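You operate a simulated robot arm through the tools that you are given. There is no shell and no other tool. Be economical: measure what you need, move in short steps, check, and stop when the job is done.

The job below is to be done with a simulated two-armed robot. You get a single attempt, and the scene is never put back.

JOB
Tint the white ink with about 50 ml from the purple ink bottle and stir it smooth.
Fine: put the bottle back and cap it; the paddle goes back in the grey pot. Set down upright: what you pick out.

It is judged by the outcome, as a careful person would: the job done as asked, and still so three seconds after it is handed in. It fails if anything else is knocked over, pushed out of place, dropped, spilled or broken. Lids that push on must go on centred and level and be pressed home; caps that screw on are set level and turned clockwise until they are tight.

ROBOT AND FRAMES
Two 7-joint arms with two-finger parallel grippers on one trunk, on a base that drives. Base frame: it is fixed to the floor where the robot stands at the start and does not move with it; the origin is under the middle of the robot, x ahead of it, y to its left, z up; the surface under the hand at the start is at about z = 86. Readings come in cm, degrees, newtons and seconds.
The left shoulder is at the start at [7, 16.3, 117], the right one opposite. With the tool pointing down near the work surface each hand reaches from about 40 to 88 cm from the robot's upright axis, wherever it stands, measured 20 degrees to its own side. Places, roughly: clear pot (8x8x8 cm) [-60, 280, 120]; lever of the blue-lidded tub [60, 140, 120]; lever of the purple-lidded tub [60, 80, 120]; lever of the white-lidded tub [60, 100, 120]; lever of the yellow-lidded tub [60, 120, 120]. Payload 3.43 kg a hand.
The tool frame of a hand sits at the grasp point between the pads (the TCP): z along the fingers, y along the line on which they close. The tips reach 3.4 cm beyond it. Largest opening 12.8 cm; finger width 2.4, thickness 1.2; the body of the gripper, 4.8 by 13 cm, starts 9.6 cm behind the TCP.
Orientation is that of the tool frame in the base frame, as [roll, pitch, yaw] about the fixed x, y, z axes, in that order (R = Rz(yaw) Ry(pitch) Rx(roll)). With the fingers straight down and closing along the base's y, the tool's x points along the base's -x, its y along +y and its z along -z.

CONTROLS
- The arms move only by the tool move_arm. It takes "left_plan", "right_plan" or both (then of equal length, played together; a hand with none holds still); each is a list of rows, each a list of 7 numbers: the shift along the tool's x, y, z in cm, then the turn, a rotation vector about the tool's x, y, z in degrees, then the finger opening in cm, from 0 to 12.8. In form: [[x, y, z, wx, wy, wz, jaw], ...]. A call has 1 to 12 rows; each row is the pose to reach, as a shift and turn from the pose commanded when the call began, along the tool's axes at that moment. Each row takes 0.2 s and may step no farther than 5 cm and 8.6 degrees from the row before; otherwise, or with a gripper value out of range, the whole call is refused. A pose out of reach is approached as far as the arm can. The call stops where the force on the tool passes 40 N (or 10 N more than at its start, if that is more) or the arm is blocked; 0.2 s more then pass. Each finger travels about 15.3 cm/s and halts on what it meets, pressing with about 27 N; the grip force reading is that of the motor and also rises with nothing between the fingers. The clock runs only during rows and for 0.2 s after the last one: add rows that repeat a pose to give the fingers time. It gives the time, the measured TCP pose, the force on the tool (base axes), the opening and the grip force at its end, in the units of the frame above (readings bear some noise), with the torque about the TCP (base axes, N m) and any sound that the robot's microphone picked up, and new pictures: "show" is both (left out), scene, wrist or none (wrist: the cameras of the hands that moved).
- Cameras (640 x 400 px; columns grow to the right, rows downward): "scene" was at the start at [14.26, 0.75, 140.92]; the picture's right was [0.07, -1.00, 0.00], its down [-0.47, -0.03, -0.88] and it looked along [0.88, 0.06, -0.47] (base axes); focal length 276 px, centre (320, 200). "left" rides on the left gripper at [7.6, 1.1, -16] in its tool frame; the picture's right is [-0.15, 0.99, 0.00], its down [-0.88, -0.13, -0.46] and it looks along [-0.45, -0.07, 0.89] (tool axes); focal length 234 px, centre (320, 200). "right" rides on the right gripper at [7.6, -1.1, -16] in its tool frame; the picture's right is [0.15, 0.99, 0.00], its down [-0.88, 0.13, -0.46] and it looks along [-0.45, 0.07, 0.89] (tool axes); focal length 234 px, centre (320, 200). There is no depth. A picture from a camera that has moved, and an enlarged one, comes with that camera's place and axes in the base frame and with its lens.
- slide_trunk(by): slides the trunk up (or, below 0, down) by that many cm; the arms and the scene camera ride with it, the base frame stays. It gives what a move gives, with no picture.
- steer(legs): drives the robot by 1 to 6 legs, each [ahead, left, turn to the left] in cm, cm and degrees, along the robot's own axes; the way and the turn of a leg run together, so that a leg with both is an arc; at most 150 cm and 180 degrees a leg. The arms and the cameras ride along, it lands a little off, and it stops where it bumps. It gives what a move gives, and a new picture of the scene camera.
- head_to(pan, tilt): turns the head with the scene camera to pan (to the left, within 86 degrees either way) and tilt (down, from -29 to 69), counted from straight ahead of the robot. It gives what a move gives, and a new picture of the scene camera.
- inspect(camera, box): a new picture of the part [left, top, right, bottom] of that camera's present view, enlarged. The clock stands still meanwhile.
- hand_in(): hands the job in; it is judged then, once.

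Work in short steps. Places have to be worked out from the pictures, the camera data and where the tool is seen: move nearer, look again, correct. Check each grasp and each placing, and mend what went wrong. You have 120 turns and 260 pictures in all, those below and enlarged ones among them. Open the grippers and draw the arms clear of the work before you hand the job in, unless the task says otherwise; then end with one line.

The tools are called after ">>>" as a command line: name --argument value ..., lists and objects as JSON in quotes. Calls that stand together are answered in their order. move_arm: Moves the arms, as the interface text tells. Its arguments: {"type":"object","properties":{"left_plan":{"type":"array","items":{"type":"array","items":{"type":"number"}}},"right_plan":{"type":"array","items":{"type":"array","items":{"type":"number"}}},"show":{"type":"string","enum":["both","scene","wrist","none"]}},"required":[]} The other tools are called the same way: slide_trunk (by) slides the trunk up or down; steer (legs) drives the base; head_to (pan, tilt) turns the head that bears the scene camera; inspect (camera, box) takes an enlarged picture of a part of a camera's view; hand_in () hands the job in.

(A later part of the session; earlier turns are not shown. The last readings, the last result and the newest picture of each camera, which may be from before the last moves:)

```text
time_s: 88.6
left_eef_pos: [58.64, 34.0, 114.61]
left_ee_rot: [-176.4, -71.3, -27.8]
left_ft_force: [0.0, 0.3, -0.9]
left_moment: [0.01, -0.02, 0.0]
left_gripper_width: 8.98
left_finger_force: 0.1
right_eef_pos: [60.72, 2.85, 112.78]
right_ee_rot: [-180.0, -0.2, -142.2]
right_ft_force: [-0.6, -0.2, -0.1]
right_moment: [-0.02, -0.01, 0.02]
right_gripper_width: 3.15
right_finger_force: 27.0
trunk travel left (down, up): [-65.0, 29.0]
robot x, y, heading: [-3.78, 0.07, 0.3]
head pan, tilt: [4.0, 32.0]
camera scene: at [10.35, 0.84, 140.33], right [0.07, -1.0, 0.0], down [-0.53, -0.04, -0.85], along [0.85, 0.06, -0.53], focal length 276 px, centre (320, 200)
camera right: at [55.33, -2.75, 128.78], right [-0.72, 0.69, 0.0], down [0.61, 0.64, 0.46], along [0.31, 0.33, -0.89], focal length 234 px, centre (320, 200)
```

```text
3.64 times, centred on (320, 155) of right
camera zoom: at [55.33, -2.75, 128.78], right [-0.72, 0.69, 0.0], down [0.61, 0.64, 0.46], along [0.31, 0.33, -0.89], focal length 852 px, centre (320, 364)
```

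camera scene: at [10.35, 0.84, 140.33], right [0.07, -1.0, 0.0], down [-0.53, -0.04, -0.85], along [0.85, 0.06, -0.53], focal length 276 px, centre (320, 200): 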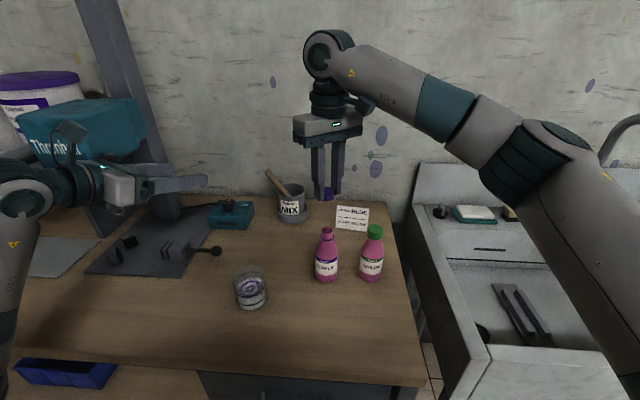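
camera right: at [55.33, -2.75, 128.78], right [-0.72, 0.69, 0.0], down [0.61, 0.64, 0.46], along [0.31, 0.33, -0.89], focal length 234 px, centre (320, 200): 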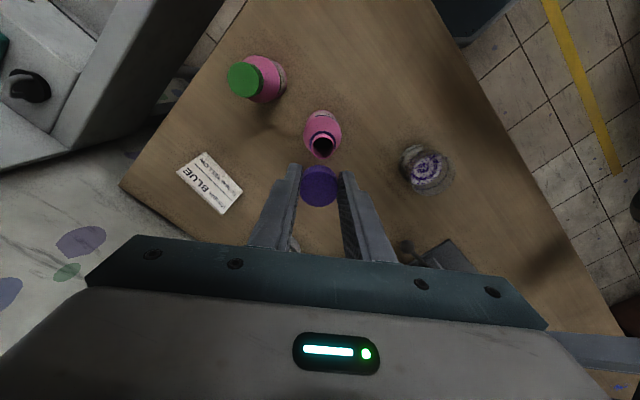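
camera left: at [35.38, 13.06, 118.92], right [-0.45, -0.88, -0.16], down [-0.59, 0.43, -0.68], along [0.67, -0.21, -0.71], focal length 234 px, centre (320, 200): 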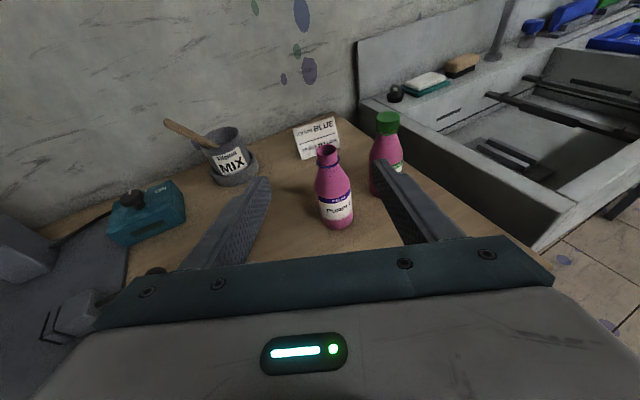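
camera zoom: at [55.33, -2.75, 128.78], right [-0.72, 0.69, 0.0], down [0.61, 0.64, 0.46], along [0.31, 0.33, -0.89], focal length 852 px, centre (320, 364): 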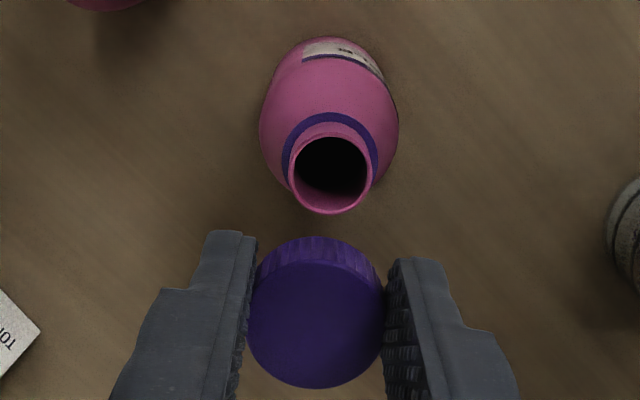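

Mouth is at about (60.0, 2.75) relative to the hand. Shift and lower to z≈106.3, just above the mouth.

>>> move_arm --right_plan '[[0.64, 0.35, 1, 0, 0, 0, 3], [0.64, 0.35, 4, 0, 0, 0, 3], [0.64, 0.35, 6.4, 0, 0, 0, 3], [0.64, 0.35, 6.4, 0, 0, 0, 3]]' --show "none"

>>> inspect --camera "right" --box '[280, 120, 360, 230]'

>>> inspect --camera "scene" --box '[295, 195, 355, 255]'

```text
time_s: 89.6
left_eef_pos: [58.54, 33.96, 114.62]
left_ee_rot: [-176.5, -71.2, -27.8]
left_ft_force: [0.8, -0.5, 0.3]
left_moment: [0.0, -0.03, 0.04]
left_gripper_width: 8.98
left_finger_force: 0.1
right_eef_pos: [60.1, 2.73, 106.38]
right_ee_rot: [179.9, 0.1, -142.1]
right_ft_force: [-1.1, -0.7, -0.5]
right_moment: [-0.02, 0.03, -0.02]
right_gripper_width: 3.09
right_finger_force: 26.8
trunk travel left (down, up): [-65.0, 29.0]
robot x, y, heading: [-3.86, -0.25, 0.1]
head pan, tilt: [4.0, 32.0]
```

```text
3.64 times, centred on (320, 175) of right
camera zoom: at [54.67, -2.87, 122.32], right [-0.72, 0.69, 0.0], down [0.61, 0.64, 0.46], along [0.31, 0.33, -0.89], focal length 852 px, centre (320, 291)
```

zoom: 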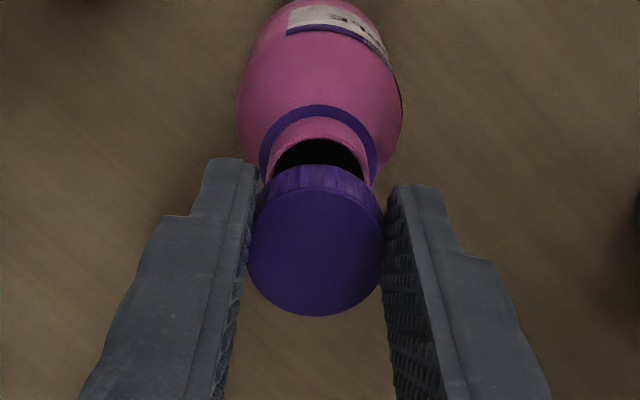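

```text
6.67 times, centred on (325, 225) of scene
camera zoom: at [10.35, 0.86, 140.33], right [0.07, -1.0, 0.0], down [-0.53, -0.04, -0.85], along [0.85, 0.06, -0.53], focal length 1839 px, centre (287, 33)
```

zoom: 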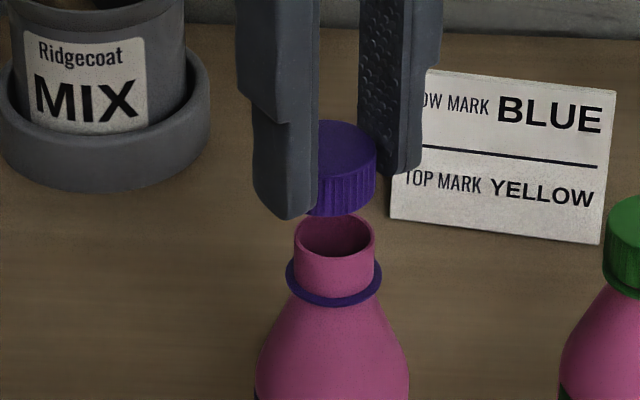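

Cap and mouth are aligned to within ~1–2 mm. Lower 1.6 cm and read the force.

>>> move_arm --right_plan '[[0, 0, 0.8, 0, 0, 0, 3], [0, 0, 1.3, 0, 0, 0, 3], [0, 0, 1.6, 0, 0, 0, 3]]' --show "none"

>>> inspect --camera "scene" --box '[295, 195, 355, 255]'

>>> inspect --camera "right" --box '[280, 120, 360, 230]'

```text
time_s: 90.4
left_eef_pos: [58.6, 34.0, 114.59]
left_ee_rot: [-176.6, -71.2, -27.8]
left_ft_force: [-0.5, -0.3, 0.2]
left_moment: [-0.03, -0.04, -0.02]
left_gripper_width: 8.98
left_finger_force: 0.1
right_eef_pos: [60.01, 2.5, 104.78]
right_ee_rot: [-180.0, 0.0, -142.1]
right_ft_force: [-0.3, 0.4, -1.3]
right_moment: [-0.01, 0.01, 0.02]
right_gripper_width: 3.08
right_finger_force: 27.2
trunk travel left (down, up): [-65.0, 29.0]
robot x, y, heading: [-3.84, 0.2, 0.3]
head pan, tilt: [4.0, 32.0]
```

```text
6.67 times, centred on (325, 225) of scene
camera zoom: at [10.39, 0.86, 140.32], right [0.07, -1.0, 0.0], down [-0.53, -0.04, -0.85], along [0.85, 0.06, -0.53], focal length 1839 px, centre (287, 33)
```

zoom: 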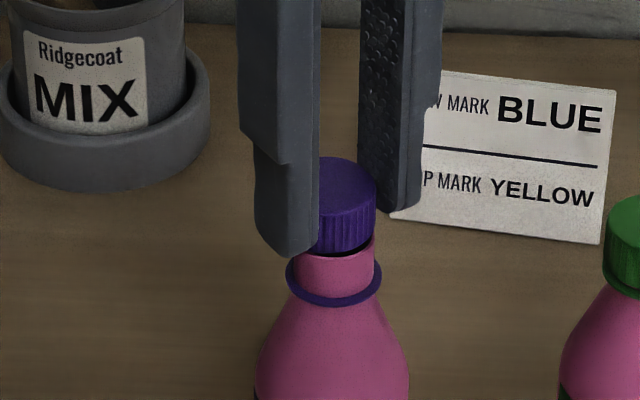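

```text
3.64 times, centred on (320, 175) of right
camera zoom: at [54.76, -2.91, 120.69], right [-0.72, 0.69, 0.0], down [0.61, 0.64, 0.46], along [0.31, 0.33, -0.89], focal length 852 px, centre (320, 291)
```

zoom: 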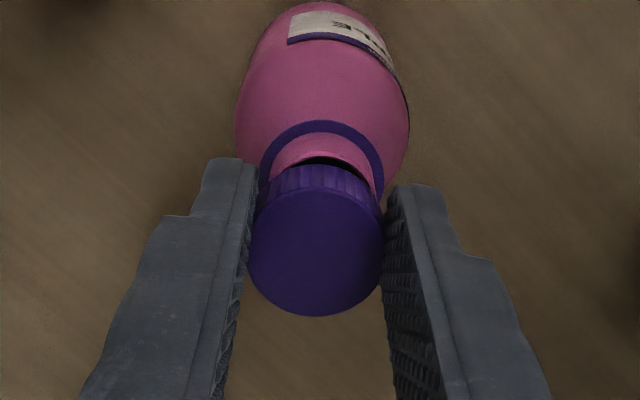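

The cap sits ~0.45 cm off-centre in the fingers, so I correct by (−0.32, −0.16) and recheck.

>>> move_arm --right_plan '[[0, 0, -0.3, 0, 0, 0, 3], [0.35, 0.07, -0.3, 0, 0, 0, 3], [0.35, 0.07, 0, 0, 0, 0, 3]]' --show "none"

>>> inspect --camera "scene" --box '[305, 205, 345, 245]'

>>> inspect --camera "right" --box '[290, 130, 350, 210]'

```text
time_s: 91.2
left_eef_pos: [58.64, 34.06, 114.69]
left_ee_rot: [-176.5, -71.2, -27.7]
left_ft_force: [0.0, -0.7, 0.6]
left_moment: [0.02, -0.01, -0.01]
left_gripper_width: 8.99
left_finger_force: 0.1
right_eef_pos: [59.8, 2.52, 104.7]
right_ee_rot: [179.9, -0.1, -142.1]
right_ft_force: [0.1, 0.0, 0.1]
right_moment: [0.03, 0.01, 0.01]
right_gripper_width: 3.09
right_finger_force: 26.8
trunk travel left (down, up): [-65.0, 29.0]
robot x, y, heading: [-3.84, 0.42, 0.3]
head pan, tilt: [4.0, 32.0]
```

```text
10.00 times, centred on (325, 225) of scene
camera zoom: at [10.39, 0.87, 140.32], right [0.07, -1.0, 0.0], down [-0.53, -0.04, -0.85], along [0.85, 0.06, -0.53], focal length 2759 px, centre (270, -50)
```

zoom: 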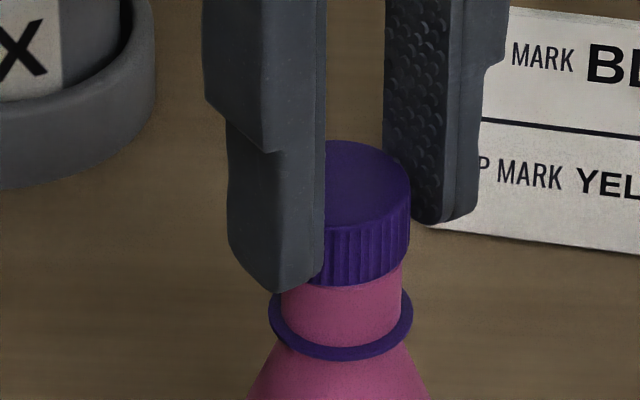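

```text
5.00 times, centred on (320, 170) of right
camera zoom: at [54.48, -3.05, 120.75], right [-0.72, 0.69, 0.0], down [0.62, 0.64, 0.45], along [0.31, 0.33, -0.89], focal length 1171 px, centre (320, 350)
```

zoom: 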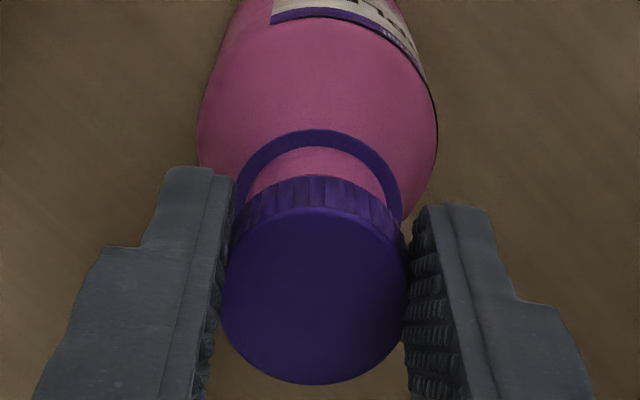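

Aligned in both views. Lower gently in small steps until contact.

>>> move_arm --right_plan '[[0, 0, 0.2, 0, 0, 0, 3], [0, 0, 0.4, 0, 0, 0, 3], [0, 0, 0.5, 0, 0, 0, 3]]' --show "none"

>>> inspect --camera "scene" --box '[305, 205, 345, 245]'

```text
time_s: 92.0
left_eef_pos: [58.62, 34.01, 114.66]
left_ee_rot: [-176.4, -71.3, -27.8]
left_ft_force: [0.2, 0.5, -0.2]
left_moment: [-0.05, 0.0, 0.01]
left_gripper_width: 8.99
left_finger_force: 0.2
right_eef_pos: [59.82, 2.57, 104.52]
right_ee_rot: [180.0, 0.0, -142.1]
right_ft_force: [1.1, 0.0, 7.6]
right_moment: [-0.08, -0.01, 0.02]
right_gripper_width: 3.07
right_finger_force: 26.6
trunk travel left (down, up): [-65.0, 29.0]
robot x, y, heading: [-3.51, 0.0, -0.1]
head pan, tilt: [4.0, 32.0]
```

```text
10.00 times, centred on (325, 225) of scene
camera zoom: at [10.31, 0.83, 140.34], right [0.07, -1.0, 0.0], down [-0.53, -0.04, -0.85], along [0.85, 0.06, -0.53], focal length 2759 px, centre (270, -50)
```

zoom: 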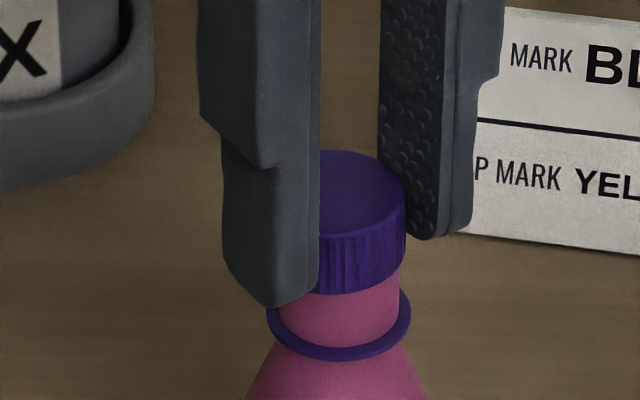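

Contact felt (7.6 N), cap level on the mouth. Turn clockwise 88° about the cap's own axis (compensating the 0.45 cm grip offset) with slight down feed.

>>> move_arm --right_plan '[[-0.004, 0.063, 0.05, 0, 0, 8, 3], [-0.017, 0.124, 0.08, 0, 0, 16, 3], [-0.039, 0.183, 0.11, 0, 0, 24, 3], [-0.068, 0.238, 0.14, 0, 0, 32, 3], [-0.105, 0.289, 0.17, 0, 0, 40, 3], [-0.149, 0.334, 0.2, 0, 0, 48, 3], [-0.198, 0.373, 0.22, 0, 0, 56, 3], [-0.253, 0.404, 0.25, 0, 0, 64, 3], [-0.311, 0.428, 0.28, 0, 0, 72, 3], [-0.372, 0.443, 0.3, 0, 0, 80, 3], [-0.434, 0.45, 0.3, 0, 0, 88, 3]]' --show "none"

>>> inspect --camera "scene" --box '[290, 195, 370, 285]'

```text
time_s: 94.4
left_eef_pos: [58.57, 34.05, 114.67]
left_ee_rot: [-176.5, -71.2, -27.7]
left_ft_force: [-0.6, 0.0, 0.4]
left_moment: [-0.03, 0.01, 0.02]
left_gripper_width: 9.0
left_finger_force: 0.1
right_eef_pos: [59.87, 3.29, 103.94]
right_ee_rot: [-180.0, -0.1, 129.8]
right_ft_force: [0.2, 0.0, 0.0]
right_moment: [0.05, 0.0, -0.02]
right_gripper_width: 3.15
right_finger_force: 26.2
trunk travel left (down, up): [-65.0, 29.0]
robot x, y, heading: [-3.61, 0.07, 0.2]
head pan, tilt: [4.0, 32.0]
```

```text
4.44 times, centred on (330, 240) of scene
camera zoom: at [10.38, 0.87, 140.32], right [0.07, -1.0, 0.0], down [-0.53, -0.04, -0.85], along [0.85, 0.06, -0.53], focal length 1226 px, centre (276, 22)
```

zoom: 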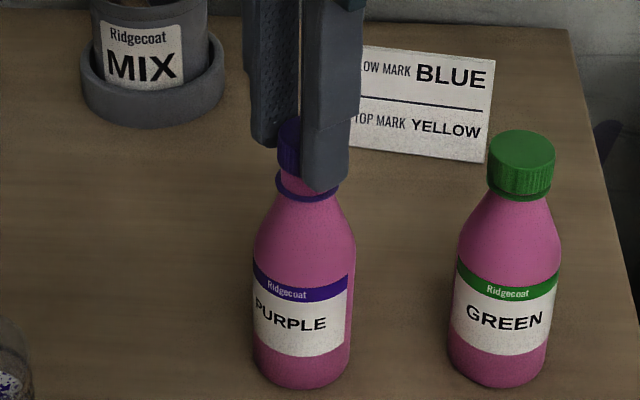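

The force relaxed and the bottle barely turned, so the thread is engaging. Turn another 88°.

>>> move_arm --right_plan '[[-0.004, 0.063, 0.04, 0, 0, 8, 3], [-0.017, 0.124, 0.08, 0, 0, 16, 3], [-0.039, 0.183, 0.12, 0, 0, 24, 3], [-0.068, 0.238, 0.15, 0, 0, 32, 3], [-0.105, 0.289, 0.18, 0, 0, 40, 3], [-0.149, 0.334, 0.21, 0, 0, 48, 3], [-0.198, 0.373, 0.24, 0, 0, 56, 3], [-0.253, 0.404, 0.26, 0, 0, 64, 3], [-0.311, 0.428, 0.28, 0, 0, 72, 3], [-0.372, 0.443, 0.3, 0, 0, 80, 3], [-0.434, 0.45, 0.3, 0, 0, 88, 3]]' --show "none"

>>> inspect --camera "scene" --box '[290, 195, 370, 285]'

```text
time_s: 96.8
left_eef_pos: [58.63, 34.0, 114.66]
left_ee_rot: [-176.6, -71.1, -27.7]
left_ft_force: [0.6, -0.3, 0.3]
left_moment: [-0.04, -0.05, -0.01]
left_gripper_width: 8.96
left_finger_force: 0.1
right_eef_pos: [60.48, 3.05, 103.65]
right_ee_rot: [-180.0, 0.0, 41.8]
right_ft_force: [-0.2, 0.0, 0.1]
right_moment: [0.05, -0.03, 0.01]
right_gripper_width: 3.15
right_finger_force: 25.8
trunk travel left (down, up): [-65.0, 29.0]
robot x, y, heading: [-3.43, 0.24, 0.1]
head pan, tilt: [4.0, 32.0]
```

```text
4.44 times, centred on (330, 240) of scene
camera zoom: at [10.38, 0.87, 140.32], right [0.07, -1.0, 0.0], down [-0.53, -0.04, -0.85], along [0.85, 0.06, -0.53], focal length 1226 px, centre (276, 22)
```

zoom: 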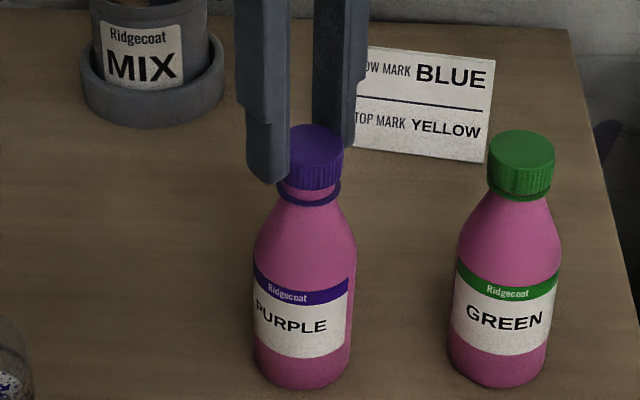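

Still free-turning, bottle not rotating. Turn a further 64°.

>>> move_arm --right_plan '[[-0.004, 0.063, 0.04, 0, 0, 8, 3], [-0.017, 0.124, 0.08, 0, 0, 16, 3], [-0.039, 0.183, 0.12, 0, 0, 24, 3], [-0.068, 0.238, 0.15, 0, 0, 32, 3], [-0.105, 0.289, 0.18, 0, 0, 40, 3], [-0.149, 0.334, 0.21, 0, 0, 48, 3], [-0.198, 0.373, 0.23, 0, 0, 56, 3], [-0.253, 0.404, 0.25, 0, 0, 64, 3]]' --show "none"

>>> inspect --camera "scene" --box '[290, 195, 370, 285]'

```text
time_s: 98.6
left_eef_pos: [58.58, 33.95, 114.66]
left_ee_rot: [-176.5, -71.1, -27.9]
left_ft_force: [1.1, -0.3, 0.2]
left_moment: [0.03, 0.03, 0.0]
left_gripper_width: 9.0
left_finger_force: 0.0
right_eef_pos: [60.48, 2.74, 103.43]
right_ee_rot: [179.9, 0.0, -22.2]
right_ft_force: [-0.5, 0.2, 0.1]
right_moment: [-0.02, -0.02, 0.02]
right_gripper_width: 3.16
right_finger_force: 25.0
trunk travel left (down, up): [-65.0, 29.0]
robot x, y, heading: [-3.54, 0.4, 0.4]
head pan, tilt: [4.0, 32.0]
```

```text
4.44 times, centred on (330, 240) of scene
camera zoom: at [10.38, 0.86, 140.32], right [0.07, -1.0, 0.0], down [-0.53, -0.04, -0.85], along [0.85, 0.06, -0.53], focal length 1226 px, centre (276, 22)
```

zoom: 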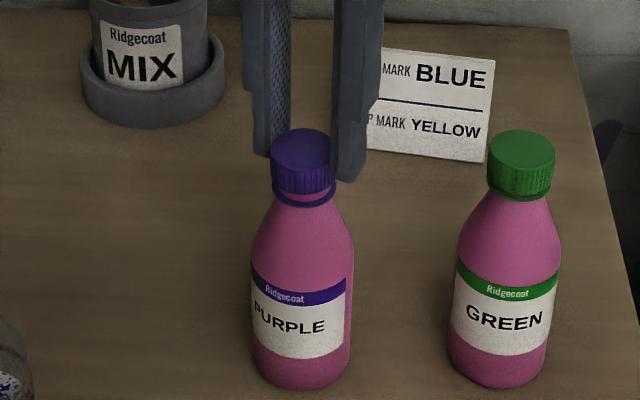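

Cap is descending nicely. Another 64°.

>>> move_arm --right_plan '[[-0.004, 0.063, 0.03, 0, 0, 8, 3], [-0.017, 0.124, 0.06, 0, 0, 16, 3], [-0.039, 0.183, 0.09, 0, 0, 24, 3], [-0.068, 0.238, 0.12, 0, 0, 32, 3], [-0.105, 0.289, 0.15, 0, 0, 40, 3], [-0.149, 0.334, 0.17, 0, 0, 48, 3], [-0.198, 0.373, 0.19, 0, 0, 56, 3], [-0.253, 0.404, 0.21, 0, 0, 64, 3]]' --show "none"

>>> inspect --camera "scene" --box '[290, 195, 370, 285]'

```text
time_s: 100.4
left_eef_pos: [58.57, 34.12, 114.6]
left_ee_rot: [-176.4, -71.2, -27.8]
left_ft_force: [-0.2, 0.7, -1.2]
left_moment: [-0.04, -0.04, -0.01]
left_gripper_width: 9.0
left_finger_force: 0.0
right_eef_pos: [60.31, 2.49, 103.31]
right_ee_rot: [180.0, -0.1, -86.1]
right_ft_force: [-0.5, -0.7, 1.7]
right_moment: [0.02, 0.09, -0.02]
right_gripper_width: 3.17
right_finger_force: 25.0
trunk travel left (down, up): [-65.0, 29.0]
robot x, y, heading: [-3.88, -0.2, 0.2]
head pan, tilt: [4.0, 32.0]
```

```text
4.44 times, centred on (330, 240) of scene
camera zoom: at [10.35, 0.86, 140.33], right [0.07, -1.0, 0.0], down [-0.53, -0.04, -0.85], along [0.85, 0.06, -0.53], focal length 1226 px, centre (276, 22)
```

zoom: 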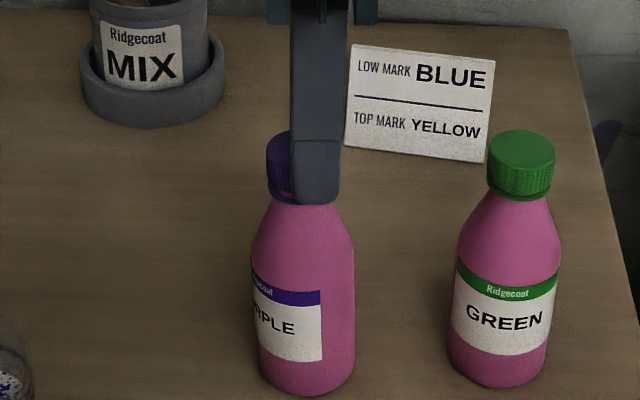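

The bottle began to turn with the cap, i.e. the cap has bottomed. Press down ~20 N for base friction and tighten a little more, watching torque.

>>> move_arm --right_plan '[[0, 0, 0.3, 0, 0, 0, 3], [0, 0, 0.6, 0, 0, 0, 3], [-0.004, 0.063, 0.7, 0, 0, 8, 3], [-0.017, 0.124, 0.7, 0, 0, 16, 3]]' --show "none"

>>> inspect --camera "scene" --box '[290, 195, 370, 285]'

```text
time_s: 101.4
left_eef_pos: [58.29, 33.85, 114.81]
left_ee_rot: [-176.1, -71.2, -28.1]
left_ft_force: [0.4, 0.2, 0.1]
left_moment: [0.03, -0.02, -0.01]
left_gripper_width: 9.02
left_finger_force: 0.1
right_eef_pos: [59.88, 2.26, 102.9]
right_ee_rot: [-179.9, 0.2, -102.2]
right_ft_force: [-1.3, -4.1, 30.4]
right_moment: [0.05, -0.05, -0.01]
right_gripper_width: 3.11
right_finger_force: 27.3
trunk travel left (down, up): [-65.0, 29.0]
robot x, y, heading: [-3.51, 0.03, 0.4]
head pan, tilt: [4.0, 32.0]
```

```text
4.44 times, centred on (330, 240) of scene
camera zoom: at [10.0, 0.77, 140.39], right [0.07, -1.0, 0.0], down [-0.53, -0.04, -0.85], along [0.85, 0.06, -0.53], focal length 1226 px, centre (276, 22)
```

zoom: 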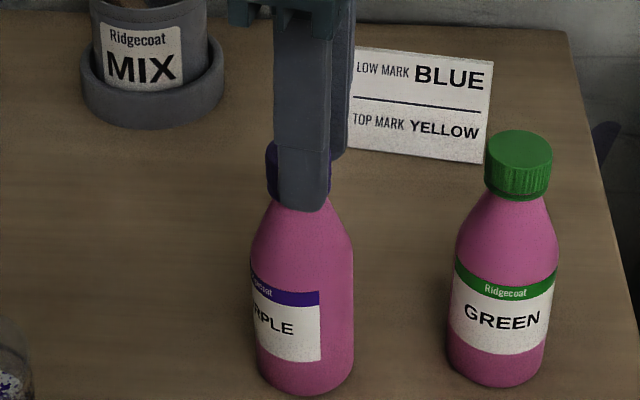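

Bottle held still under pressure while the cap hand turned. Release, rise, and inspect the cap.

>>> move_arm --right_plan '[[0, 0, -0.3, 0, 0, 0, 3], [0, 0, -0.6, 0, 0, 0, 3], [0, 0, -0.6, 0, 0, 0, 4.5], [0, 0, -0.6, 0, 0, 0, 5.5], [0, 0, -4, 0, 0, 0, 5.5], [0, 0, -8, 0, 0, 0, 5.5]]' --show "wrist"

>>> inspect --camera "scene" --box '[290, 195, 390, 290]'

>>> inspect --camera "scene" --box '[310, 210, 350, 250]'

```text
time_s: 102.8
left_eef_pos: [58.58, 34.08, 114.66]
left_ee_rot: [-176.4, -71.2, -27.8]
left_ft_force: [-0.2, 0.2, 0.1]
left_moment: [-0.02, -0.01, 0.02]
left_gripper_width: 9.0
left_finger_force: 0.1
right_eef_pos: [60.04, 2.37, 110.62]
right_ee_rot: [-179.9, -0.1, -102.0]
right_ft_force: [0.0, -0.2, 0.5]
right_moment: [0.03, 0.0, 0.0]
right_gripper_width: 5.5
right_finger_force: 0.1
trunk travel left (down, up): [-65.0, 29.0]
robot x, y, heading: [-3.79, 0.06, 0.2]
head pan, tilt: [4.0, 32.0]
camera right: at [59.39, -5.26, 126.6], right [-1.0, 0.06, 0.0], down [0.06, 0.89, 0.45], along [0.03, 0.45, -0.89], focal length 234 px, centre (320, 200)
```

right: 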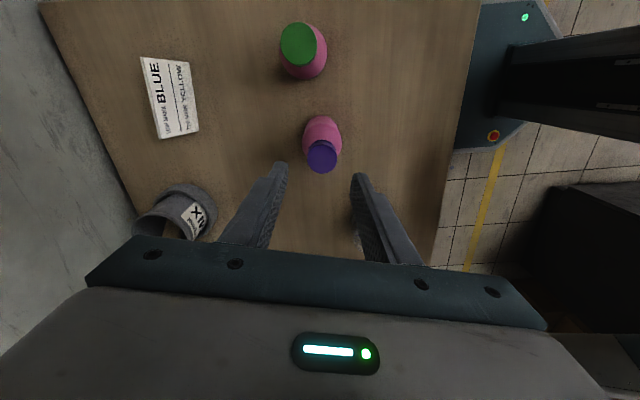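

```text
4.21 times, centred on (340, 242) of scene
camera zoom: at [10.26, 0.89, 140.33], right [0.07, -1.0, 0.0], down [-0.53, -0.04, -0.85], along [0.85, 0.06, -0.53], focal length 1162 px, centre (236, 21)
```

zoom: 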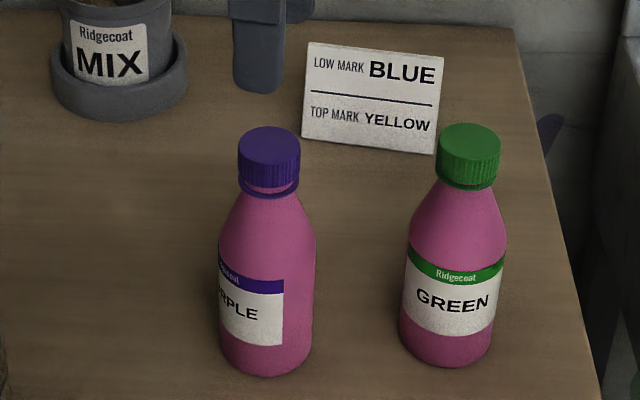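

```text
10.00 times, centred on (330, 230) of scene
camera zoom: at [10.26, 0.89, 140.33], right [0.07, -1.0, 0.0], down [-0.53, -0.04, -0.85], along [0.85, 0.06, -0.53], focal length 2759 px, centre (220, -100)
```

zoom: 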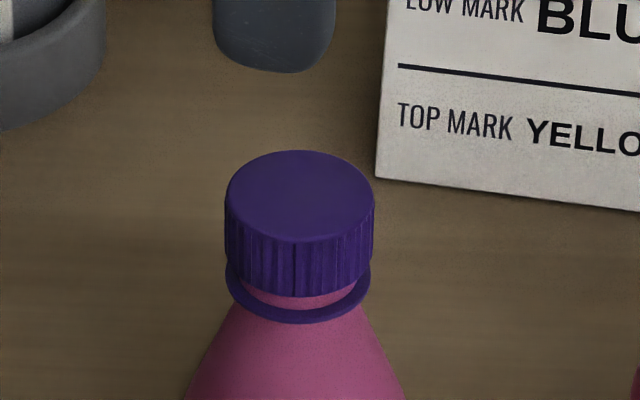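

Compare with the closed green bottle's cap at the same zoom.

>>> inspect --camera "scene" --box '[357, 210, 397, 250]'

```text
10.00 times, centred on (377, 230) of scene
camera zoom: at [10.26, 0.89, 140.33], right [0.07, -1.0, 0.0], down [-0.53, -0.04, -0.85], along [0.85, 0.06, -0.53], focal length 2759 px, centre (-250, -100)
```

zoom: 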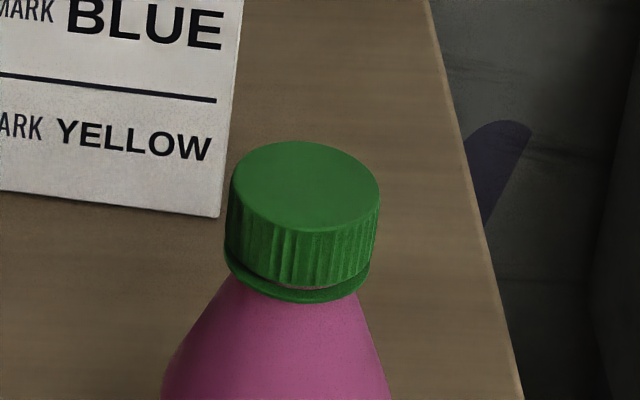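

The purple cap is still ~0.3 cm higher than a closed one, so it needs more turns. Wind the hand back 180° (open), centring over the cap.

>>> move_arm --right_plan '[[-0.16, 0.23, 0, 0, 0, -8.2, 5.5], [-0.16, 0.23, 0, 0, 0, -16.4, 5.5], [-0.16, 0.23, 0, 0, 0, -24.6, 5.5], [-0.16, 0.23, 0, 0, 0, -32.8, 5.5], [-0.16, 0.23, 0, 0, 0, -41, 5.5], [-0.16, 0.23, 0, 0, 0, -49.2, 5.5], [-0.16, 0.23, 0, 0, 0, -57.4, 5.5], [-0.16, 0.23, 0, 0, 0, -65.6, 5.5], [-0.16, 0.23, 0, 0, 0, -73.8, 5.5], [-0.16, 0.23, 0, 0, 0, -82, 5.5], [-0.16, 0.23, 0, 0, 0, -90, 5.5]]' --show "none"

>>> move_arm --right_plan '[[0, 0, 0, 0, 0, -8.2, 5.5], [0, 0, 0, 0, 0, -16.4, 5.5], [0, 0, 0, 0, 0, -24.6, 5.5], [0, 0, 0, 0, 0, -32.8, 5.5], [0, 0, 0, 0, 0, -41, 5.5], [0, 0, 0, 0, 0, -49.2, 5.5], [0, 0, 0, 0, 0, -57.4, 5.5], [0, 0, 0, 0, 0, -65.6, 5.5], [0, 0, 0, 0, 0, -73.8, 5.5], [0, 0, 0, 0, 0, -82, 5.5], [0, 0, 0, 0, 0, -90, 5.5]]' --show "none"

>>> inspect --camera "right" --box '[280, 110, 360, 220]'

```text
time_s: 105.2
left_eef_pos: [58.63, 34.0, 114.7]
left_ee_rot: [-176.5, -71.3, -27.8]
left_ft_force: [0.3, -0.8, -0.4]
left_moment: [0.01, 0.0, 0.01]
left_gripper_width: 9.0
left_finger_force: 0.0
right_eef_pos: [59.86, 2.69, 110.53]
right_ee_rot: [-180.0, 0.0, -11.9]
right_ft_force: [0.0, -1.1, -0.6]
right_moment: [-0.01, 0.0, 0.0]
right_gripper_width: 5.5
right_finger_force: 0.1
trunk travel left (down, up): [-65.0, 29.0]
robot x, y, heading: [-3.92, 0.03, 0.1]
head pan, tilt: [4.0, 32.0]
```

```text
time_s: 107.6
left_eef_pos: [58.6, 34.0, 114.59]
left_ee_rot: [-176.5, -71.2, -27.7]
left_ft_force: [0.7, -0.4, 0.6]
left_moment: [0.01, -0.01, -0.01]
left_gripper_width: 9.0
left_finger_force: 0.1
right_eef_pos: [59.82, 2.62, 110.57]
right_ee_rot: [-180.0, 0.1, 78.0]
right_ft_force: [0.3, -1.0, 0.5]
right_moment: [0.0, -0.01, -0.04]
right_gripper_width: 5.51
right_finger_force: 0.1
trunk travel left (down, up): [-65.0, 29.0]
robot x, y, heading: [-3.77, 0.24, 0.4]
head pan, tilt: [4.0, 32.0]
```

```text
3.64 times, centred on (320, 165) of right
camera zoom: at [60.26, 10.27, 126.52], right [1.0, -0.06, 0.0], down [-0.06, -0.89, 0.46], along [-0.03, -0.46, -0.89], focal length 852 px, centre (320, 327)
```

zoom: 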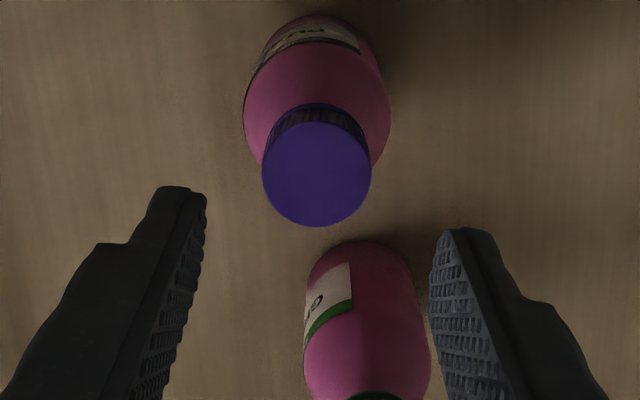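

Cap centre vs TCP is off by only ~1.5 mm; correct, descend to z≈103.2 and regrip.

>>> move_arm --right_plan '[[-0.11, -0.13, 3, 0, 0, 0, 5.5], [-0.11, -0.13, 6, 0, 0, 0, 5.5], [-0.11, -0.13, 7.35, 0, 0, 0, 5.5], [-0.11, -0.13, 7.35, 0, 0, 0, 4], [-0.11, -0.13, 7.35, 0, 0, 0, 3], [-0.11, -0.13, 7.35, 0, 0, 0, 2.5], [-0.11, -0.13, 7.35, 0, 0, 0, 2.5]]' --show "none"

>>> move_arm --right_plan '[[0, 0, 0.2, 0, 0, 0, 2.5], [0, 0, 0.35, 0, 0, 0, 2.5], [0, 0, 0.38, 0, 0, 8, 2.5], [0, 0, 0.42, 0, 0, 16, 2.5], [0, 0, 0.45, 0, 0, 24, 2.5], [0, 0, 0.48, 0, 0, 32, 2.5], [0, 0, 0.5, 0, 0, 40, 2.5], [0, 0, 0.53, 0, 0, 48, 2.5]]' --show "none"

>>> inspect --camera "scene" --box '[290, 195, 390, 290]'

```text
time_s: 109.2
left_eef_pos: [58.64, 34.02, 114.72]
left_ee_rot: [-176.5, -71.1, -27.8]
left_ft_force: [0.1, 0.1, 0.1]
left_moment: [0.01, 0.0, 0.0]
left_gripper_width: 8.99
left_finger_force: 0.2
right_eef_pos: [59.93, 2.7, 103.21]
right_ee_rot: [179.9, 0.1, 77.9]
right_ft_force: [0.0, -0.9, 0.4]
right_moment: [0.01, 0.0, -0.02]
right_gripper_width: 3.09
right_finger_force: 27.6
trunk travel left (down, up): [-65.0, 29.0]
robot x, y, heading: [-4.13, 0.45, 0.2]
head pan, tilt: [4.0, 32.0]
```

```text
time_s: 111.0
left_eef_pos: [58.31, 34.0, 114.76]
left_ee_rot: [-176.5, -71.3, -27.9]
left_ft_force: [-0.1, -0.6, 0.2]
left_moment: [0.02, 0.03, 0.02]
left_gripper_width: 9.0
left_finger_force: 0.1
right_eef_pos: [59.68, 2.6, 102.89]
right_ee_rot: [179.9, -0.2, 29.7]
right_ft_force: [5.6, 2.5, 28.2]
right_moment: [0.17, -0.42, 0.04]
right_gripper_width: 3.15
right_finger_force: 26.8
trunk travel left (down, up): [-65.0, 29.0]
robot x, y, heading: [-4.06, 0.25, 0.2]
head pan, tilt: [4.0, 32.0]
```

```text
4.21 times, centred on (340, 242) of scene
camera zoom: at [10.14, 0.88, 140.36], right [0.07, -1.0, 0.0], down [-0.53, -0.04, -0.85], along [0.85, 0.06, -0.53], focal length 1162 px, centre (236, 21)
```

zoom: 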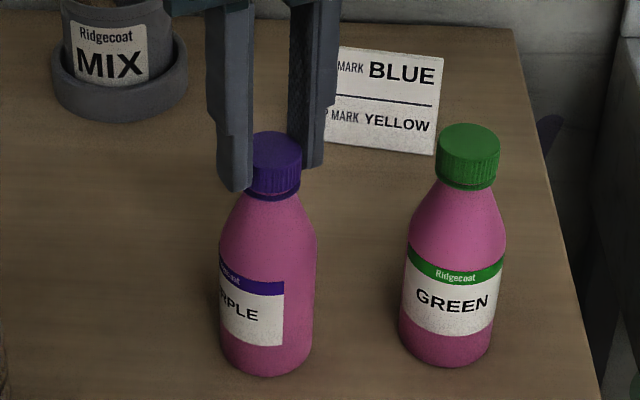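

Bottle holds still and the cap is going down. Ease pressure slightly and continue 56°.

>>> move_arm --right_plan '[[0, 0, -0.1, 0, 0, 8, 2.5], [0, 0, -0.08, 0, 0, 16, 2.5], [0, 0, -0.05, 0, 0, 24, 2.5], [0, 0, -0.02, 0, 0, 32, 2.5], [0, 0, 0, 0, 0, 40, 2.5], [0, 0, 0.02, 0, 0, 48, 2.5], [0, 0, 0.05, 0, 0, 56, 2.5]]' --show "none"

>>> inspect --camera "scene" --box '[290, 195, 390, 290]'

```text
time_s: 112.6
left_eef_pos: [58.49, 34.07, 114.8]
left_ee_rot: [-176.2, -71.3, -28.0]
left_ft_force: [-0.2, -0.3, 0.3]
left_moment: [0.02, 0.01, 0.02]
left_gripper_width: 9.0
left_finger_force: 0.1
right_eef_pos: [59.72, 2.47, 102.95]
right_ee_rot: [179.9, -0.1, -26.2]
right_ft_force: [5.7, -0.6, 28.0]
right_moment: [-0.06, -0.29, -0.01]
right_gripper_width: 3.14
right_finger_force: 26.9
trunk travel left (down, up): [-65.0, 29.0]
robot x, y, heading: [-3.72, -0.36, 0.4]
head pan, tilt: [4.0, 32.0]
```

```text
4.21 times, centred on (340, 242) of scene
camera zoom: at [10.15, 0.84, 140.35], right [0.07, -1.0, 0.0], down [-0.53, -0.04, -0.85], along [0.85, 0.06, -0.53], focal length 1162 px, centre (236, 21)
```

zoom: 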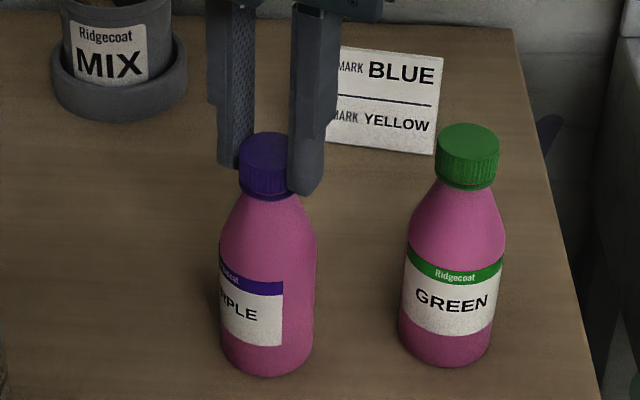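

Turn another 48°, then release and compare.

>>> move_arm --right_plan '[[0, 0, 0, 0, 0, 8, 2.5], [0, 0, 0, 0, 0, 16, 2.5], [0, 0, 0, 0, 0, 24, 2.5], [0, 0, 0, 0, 0, 32, 2.5], [0, 0, 0, 0, 0, 40, 2.5], [0, 0, 0, 0, 0, 48, 2.5]]' --show "none"

>>> inspect --camera "scene" --box '[290, 195, 390, 290]'

>>> move_arm --right_plan '[[0, 0, -0.3, 0, 0, 0, 2.5], [0, 0, -0.5, 0, 0, 0, 2.5], [0, 0, -0.5, 0, 0, 0, 4.5], [0, 0, -0.5, 0, 0, 0, 5.5], [0, 0, -4, 0, 0, 0, 5.5], [0, 0, -8, 0, 0, 0, 5.5]]' --show "none"

>>> inspect --camera "scene" --box '[310, 210, 350, 250]'

```text
time_s: 114.0
left_eef_pos: [58.37, 34.03, 114.76]
left_ee_rot: [-176.3, -71.4, -27.9]
left_ft_force: [-0.6, -0.3, -0.1]
left_moment: [0.01, -0.02, 0.03]
left_gripper_width: 9.0
left_finger_force: 0.1
right_eef_pos: [59.64, 2.43, 102.73]
right_ee_rot: [179.9, -0.1, -74.1]
right_ft_force: [3.6, 1.0, 21.5]
right_moment: [0.18, -0.12, -0.02]
right_gripper_width: 3.15
right_finger_force: 27.1
trunk travel left (down, up): [-65.0, 29.0]
robot x, y, heading: [-3.53, 0.45, 0.0]
head pan, tilt: [4.0, 32.0]
```

```text
4.21 times, centred on (340, 242) of scene
camera zoom: at [10.18, 0.85, 140.35], right [0.07, -1.0, 0.0], down [-0.53, -0.04, -0.85], along [0.85, 0.06, -0.53], focal length 1162 px, centre (236, 21)
```

zoom: 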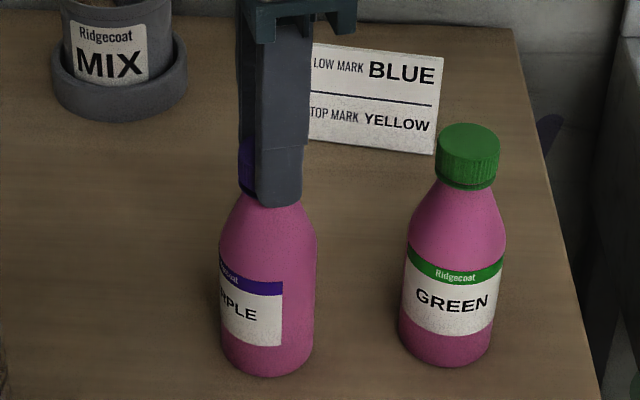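

```text
time_s: 115.4
left_eef_pos: [58.49, 34.03, 114.62]
left_ee_rot: [-176.4, -71.2, -27.8]
left_ft_force: [0.1, 0.1, 0.0]
left_moment: [0.01, 0.0, 0.0]
left_gripper_width: 8.99
left_finger_force: 0.1
right_eef_pos: [59.78, 2.78, 110.68]
right_ee_rot: [180.0, -0.1, -74.1]
right_ft_force: [-0.6, 0.7, -0.3]
right_moment: [0.01, -0.01, 0.01]
right_gripper_width: 5.46
right_finger_force: 0.0
trunk travel left (down, up): [-65.0, 29.0]
robot x, y, heading: [-3.72, -0.22, 0.1]
head pan, tilt: [4.0, 32.0]
```

```text
10.00 times, centred on (330, 230) of scene
camera zoom: at [10.29, 0.89, 140.33], right [0.07, -1.0, 0.0], down [-0.53, -0.04, -0.85], along [0.85, 0.06, -0.53], focal length 2759 px, centre (220, -100)
```

zoom: 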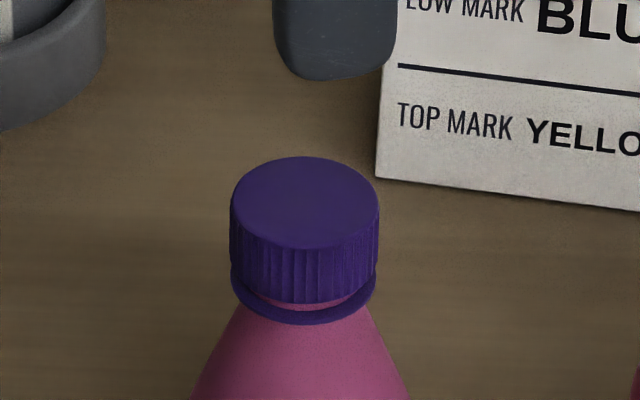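

Down further (20 px vs 15 px for the green). About 0.13 cm more; wind back 180° and do another stroke.

>>> move_arm --right_plan '[[0, 0, 0, 0, 0, -8.2, 5.5], [0, 0, 0, 0, 0, -16.4, 5.5], [0, 0, 0, 0, 0, -24.6, 5.5], [0, 0, 0, 0, 0, -32.8, 5.5], [0, 0, 0, 0, 0, -41, 5.5], [0, 0, 0, 0, 0, -49.2, 5.5], [0, 0, 0, 0, 0, -57.4, 5.5], [0, 0, 0, 0, 0, -65.6, 5.5], [0, 0, 0, 0, 0, -73.8, 5.5], [0, 0, 0, 0, 0, -82, 5.5], [0, 0, 0, 0, 0, -90, 5.5]]' --show "none"

>>> move_arm --right_plan '[[0, 0, 0, 0, 0, -8.2, 5.5], [0, 0, 0, 0, 0, -16.4, 5.5], [0, 0, 0, 0, 0, -24.6, 5.5], [0, 0, 0, 0, 0, -32.8, 5.5], [0, 0, 0, 0, 0, -41, 5.5], [0, 0, 0, 0, 0, -49.2, 5.5], [0, 0, 0, 0, 0, -57.4, 5.5], [0, 0, 0, 0, 0, -65.6, 5.5], [0, 0, 0, 0, 0, -73.8, 5.5], [0, 0, 0, 0, 0, -82, 5.5], [0, 0, 0, 0, 0, -90, 5.5]]' --show "none"

>>> inspect --camera "right" --box '[280, 110, 360, 220]'

```text
time_s: 117.8
left_eef_pos: [58.68, 34.04, 114.68]
left_ee_rot: [-176.4, -71.3, -27.7]
left_ft_force: [-0.5, 0.2, -0.4]
left_moment: [0.0, -0.01, 0.0]
left_gripper_width: 9.0
left_finger_force: 0.0
right_eef_pos: [59.69, 2.58, 110.65]
right_ee_rot: [179.9, -0.1, 16.1]
right_ft_force: [0.8, 0.1, 0.3]
right_moment: [-0.04, 0.0, 0.03]
right_gripper_width: 5.48
right_finger_force: 0.1
trunk travel left (down, up): [-65.0, 29.0]
robot x, y, heading: [-3.81, 0.06, 0.4]
head pan, tilt: [4.0, 32.0]
```

```text
time_s: 120.2
left_eef_pos: [58.7, 34.02, 114.65]
left_ee_rot: [-176.5, -71.2, -27.8]
left_ft_force: [-0.4, -0.8, 0.7]
left_moment: [0.01, 0.01, -0.01]
left_gripper_width: 9.01
left_finger_force: 0.0
right_eef_pos: [59.82, 2.46, 110.74]
right_ee_rot: [179.9, 0.0, 106.2]
right_ft_force: [0.2, -0.2, -0.1]
right_moment: [-0.01, -0.05, 0.0]
right_gripper_width: 5.49
right_finger_force: 0.0
trunk travel left (down, up): [-65.0, 29.0]
robot x, y, heading: [-3.78, -0.19, 0.2]
head pan, tilt: [4.0, 32.0]
```

```text
3.64 times, centred on (320, 165) of right
camera zoom: at [56.45, 9.51, 126.63], right [0.91, 0.41, 0.0], down [0.37, -0.81, 0.46], along [0.19, -0.42, -0.89], focal length 852 px, centre (320, 327)
```

zoom: 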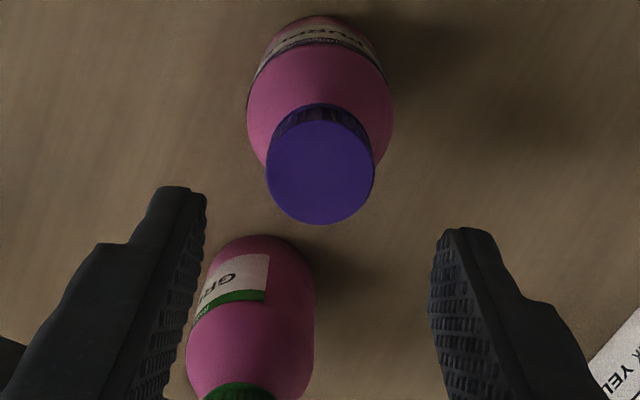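

Aligned similarly. Descend, grip, press and turn 80°.

>>> move_arm --right_plan '[[-0.08, -0.05, 3, 0, 0, 0, 5.5], [-0.08, -0.05, 6, 0, 0, 0, 5.5], [-0.08, -0.05, 7.65, 0, 0, 0, 5.5], [-0.08, -0.05, 7.65, 0, 0, 0, 4], [-0.08, -0.05, 7.65, 0, 0, 0, 3], [-0.08, -0.05, 7.65, 0, 0, 0, 2.5], [-0.08, -0.05, 7.65, 0, 0, 0, 2.5]]' --show "none"

>>> move_arm --right_plan '[[0, 0, 0.2, 0, 0, 0, 2.5], [0, 0, 0.35, 0, 0, 0, 2.5], [0, 0, 0.38, 0, 0, 8, 2.5], [0, 0, 0.4, 0, 0, 16, 2.5], [0, 0, 0.42, 0, 0, 24, 2.5], [0, 0, 0.44, 0, 0, 32, 2.5], [0, 0, 0.46, 0, 0, 40, 2.5], [0, 0, 0.48, 0, 0, 48, 2.5], [0, 0, 0.5, 0, 0, 56, 2.5], [0, 0, 0.52, 0, 0, 64, 2.5], [0, 0, 0.54, 0, 0, 72, 2.5], [0, 0, 0.56, 0, 0, 80, 2.5]]' --show "none"

>>> inspect --camera "scene" --box '[290, 195, 390, 290]'

```text
time_s: 121.8
left_eef_pos: [58.6, 34.0, 114.59]
left_ee_rot: [-176.4, -71.2, -27.8]
left_ft_force: [0.1, -0.1, 0.2]
left_moment: [0.0, 0.0, 0.03]
left_gripper_width: 9.0
left_finger_force: 0.0
right_eef_pos: [59.69, 2.41, 102.85]
right_ee_rot: [-180.0, 0.0, 106.0]
right_ft_force: [0.2, -0.3, 0.1]
right_moment: [0.03, -0.02, 0.03]
right_gripper_width: 3.14
right_finger_force: 26.6
trunk travel left (down, up): [-65.0, 29.0]
robot x, y, heading: [-3.3, 0.24, -0.0]
head pan, tilt: [4.0, 32.0]
```

```text
time_s: 124.4
left_eef_pos: [58.42, 34.01, 114.79]
left_ee_rot: [-176.3, -71.3, -27.9]
left_ft_force: [0.4, -0.5, -0.5]
left_moment: [0.01, -0.04, 0.04]
left_gripper_width: 9.01
left_finger_force: 0.0
right_eef_pos: [59.54, 2.46, 102.58]
right_ee_rot: [179.9, -0.1, 25.7]
right_ft_force: [4.1, 0.7, 28.3]
right_moment: [0.04, -0.2, -0.02]
right_gripper_width: 3.16
right_finger_force: 27.2
trunk travel left (down, up): [-65.0, 29.0]
robot x, y, heading: [-3.74, -0.03, 0.2]
head pan, tilt: [4.0, 32.0]
```

```text
4.21 times, centred on (340, 242) of scene
camera zoom: at [10.13, 0.85, 140.35], right [0.07, -1.0, 0.0], down [-0.53, -0.04, -0.85], along [0.85, 0.06, -0.53], focal length 1162 px, centre (236, 21)
```

zoom: 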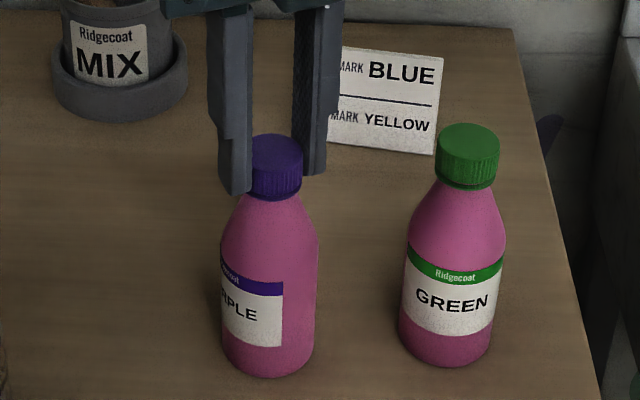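

Continue 88° more at the same pressure.

>>> move_arm --right_plan '[[0, 0, 0, 0, 0, 8, 2.5], [0, 0, 0, 0, 0, 16, 2.5], [0, 0, 0, 0, 0, 24, 2.5], [0, 0, 0.02, 0, 0, 32, 2.5], [0, 0, 0.02, 0, 0, 40, 2.5], [0, 0, 0.04, 0, 0, 48, 2.5], [0, 0, 0.04, 0, 0, 56, 2.5], [0, 0, 0.04, 0, 0, 64, 2.5], [0, 0, 0.04, 0, 0, 72, 2.5], [0, 0, 0.04, 0, 0, 80, 2.5], [0, 0, 0.04, 0, 0, 88, 2.5]]' --show "none"

>>> inspect --camera "scene" --box '[290, 195, 390, 290]'

```text
time_s: 126.8
left_eef_pos: [58.48, 34.08, 114.72]
left_ee_rot: [-176.2, -71.3, -27.9]
left_ft_force: [0.1, 1.0, -0.2]
left_moment: [0.02, -0.02, -0.02]
left_gripper_width: 9.01
left_finger_force: 0.0
right_eef_pos: [59.58, 2.42, 102.57]
right_ee_rot: [-179.9, -0.1, -62.3]
right_ft_force: [-0.1, -0.3, 17.1]
right_moment: [0.01, 0.0, 0.19]
right_gripper_width: 3.2
right_finger_force: 27.0
trunk travel left (down, up): [-65.0, 29.0]
robot x, y, heading: [-4.1, 0.39, 0.2]
head pan, tilt: [4.0, 32.0]
```

```text
4.21 times, centred on (340, 242) of scene
camera zoom: at [10.18, 0.85, 140.35], right [0.07, -1.0, 0.0], down [-0.53, -0.04, -0.85], along [0.85, 0.06, -0.53], focal length 1162 px, centre (236, 21)
```

zoom: 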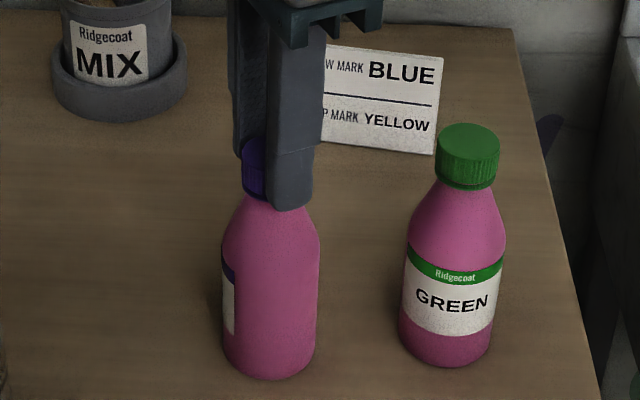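

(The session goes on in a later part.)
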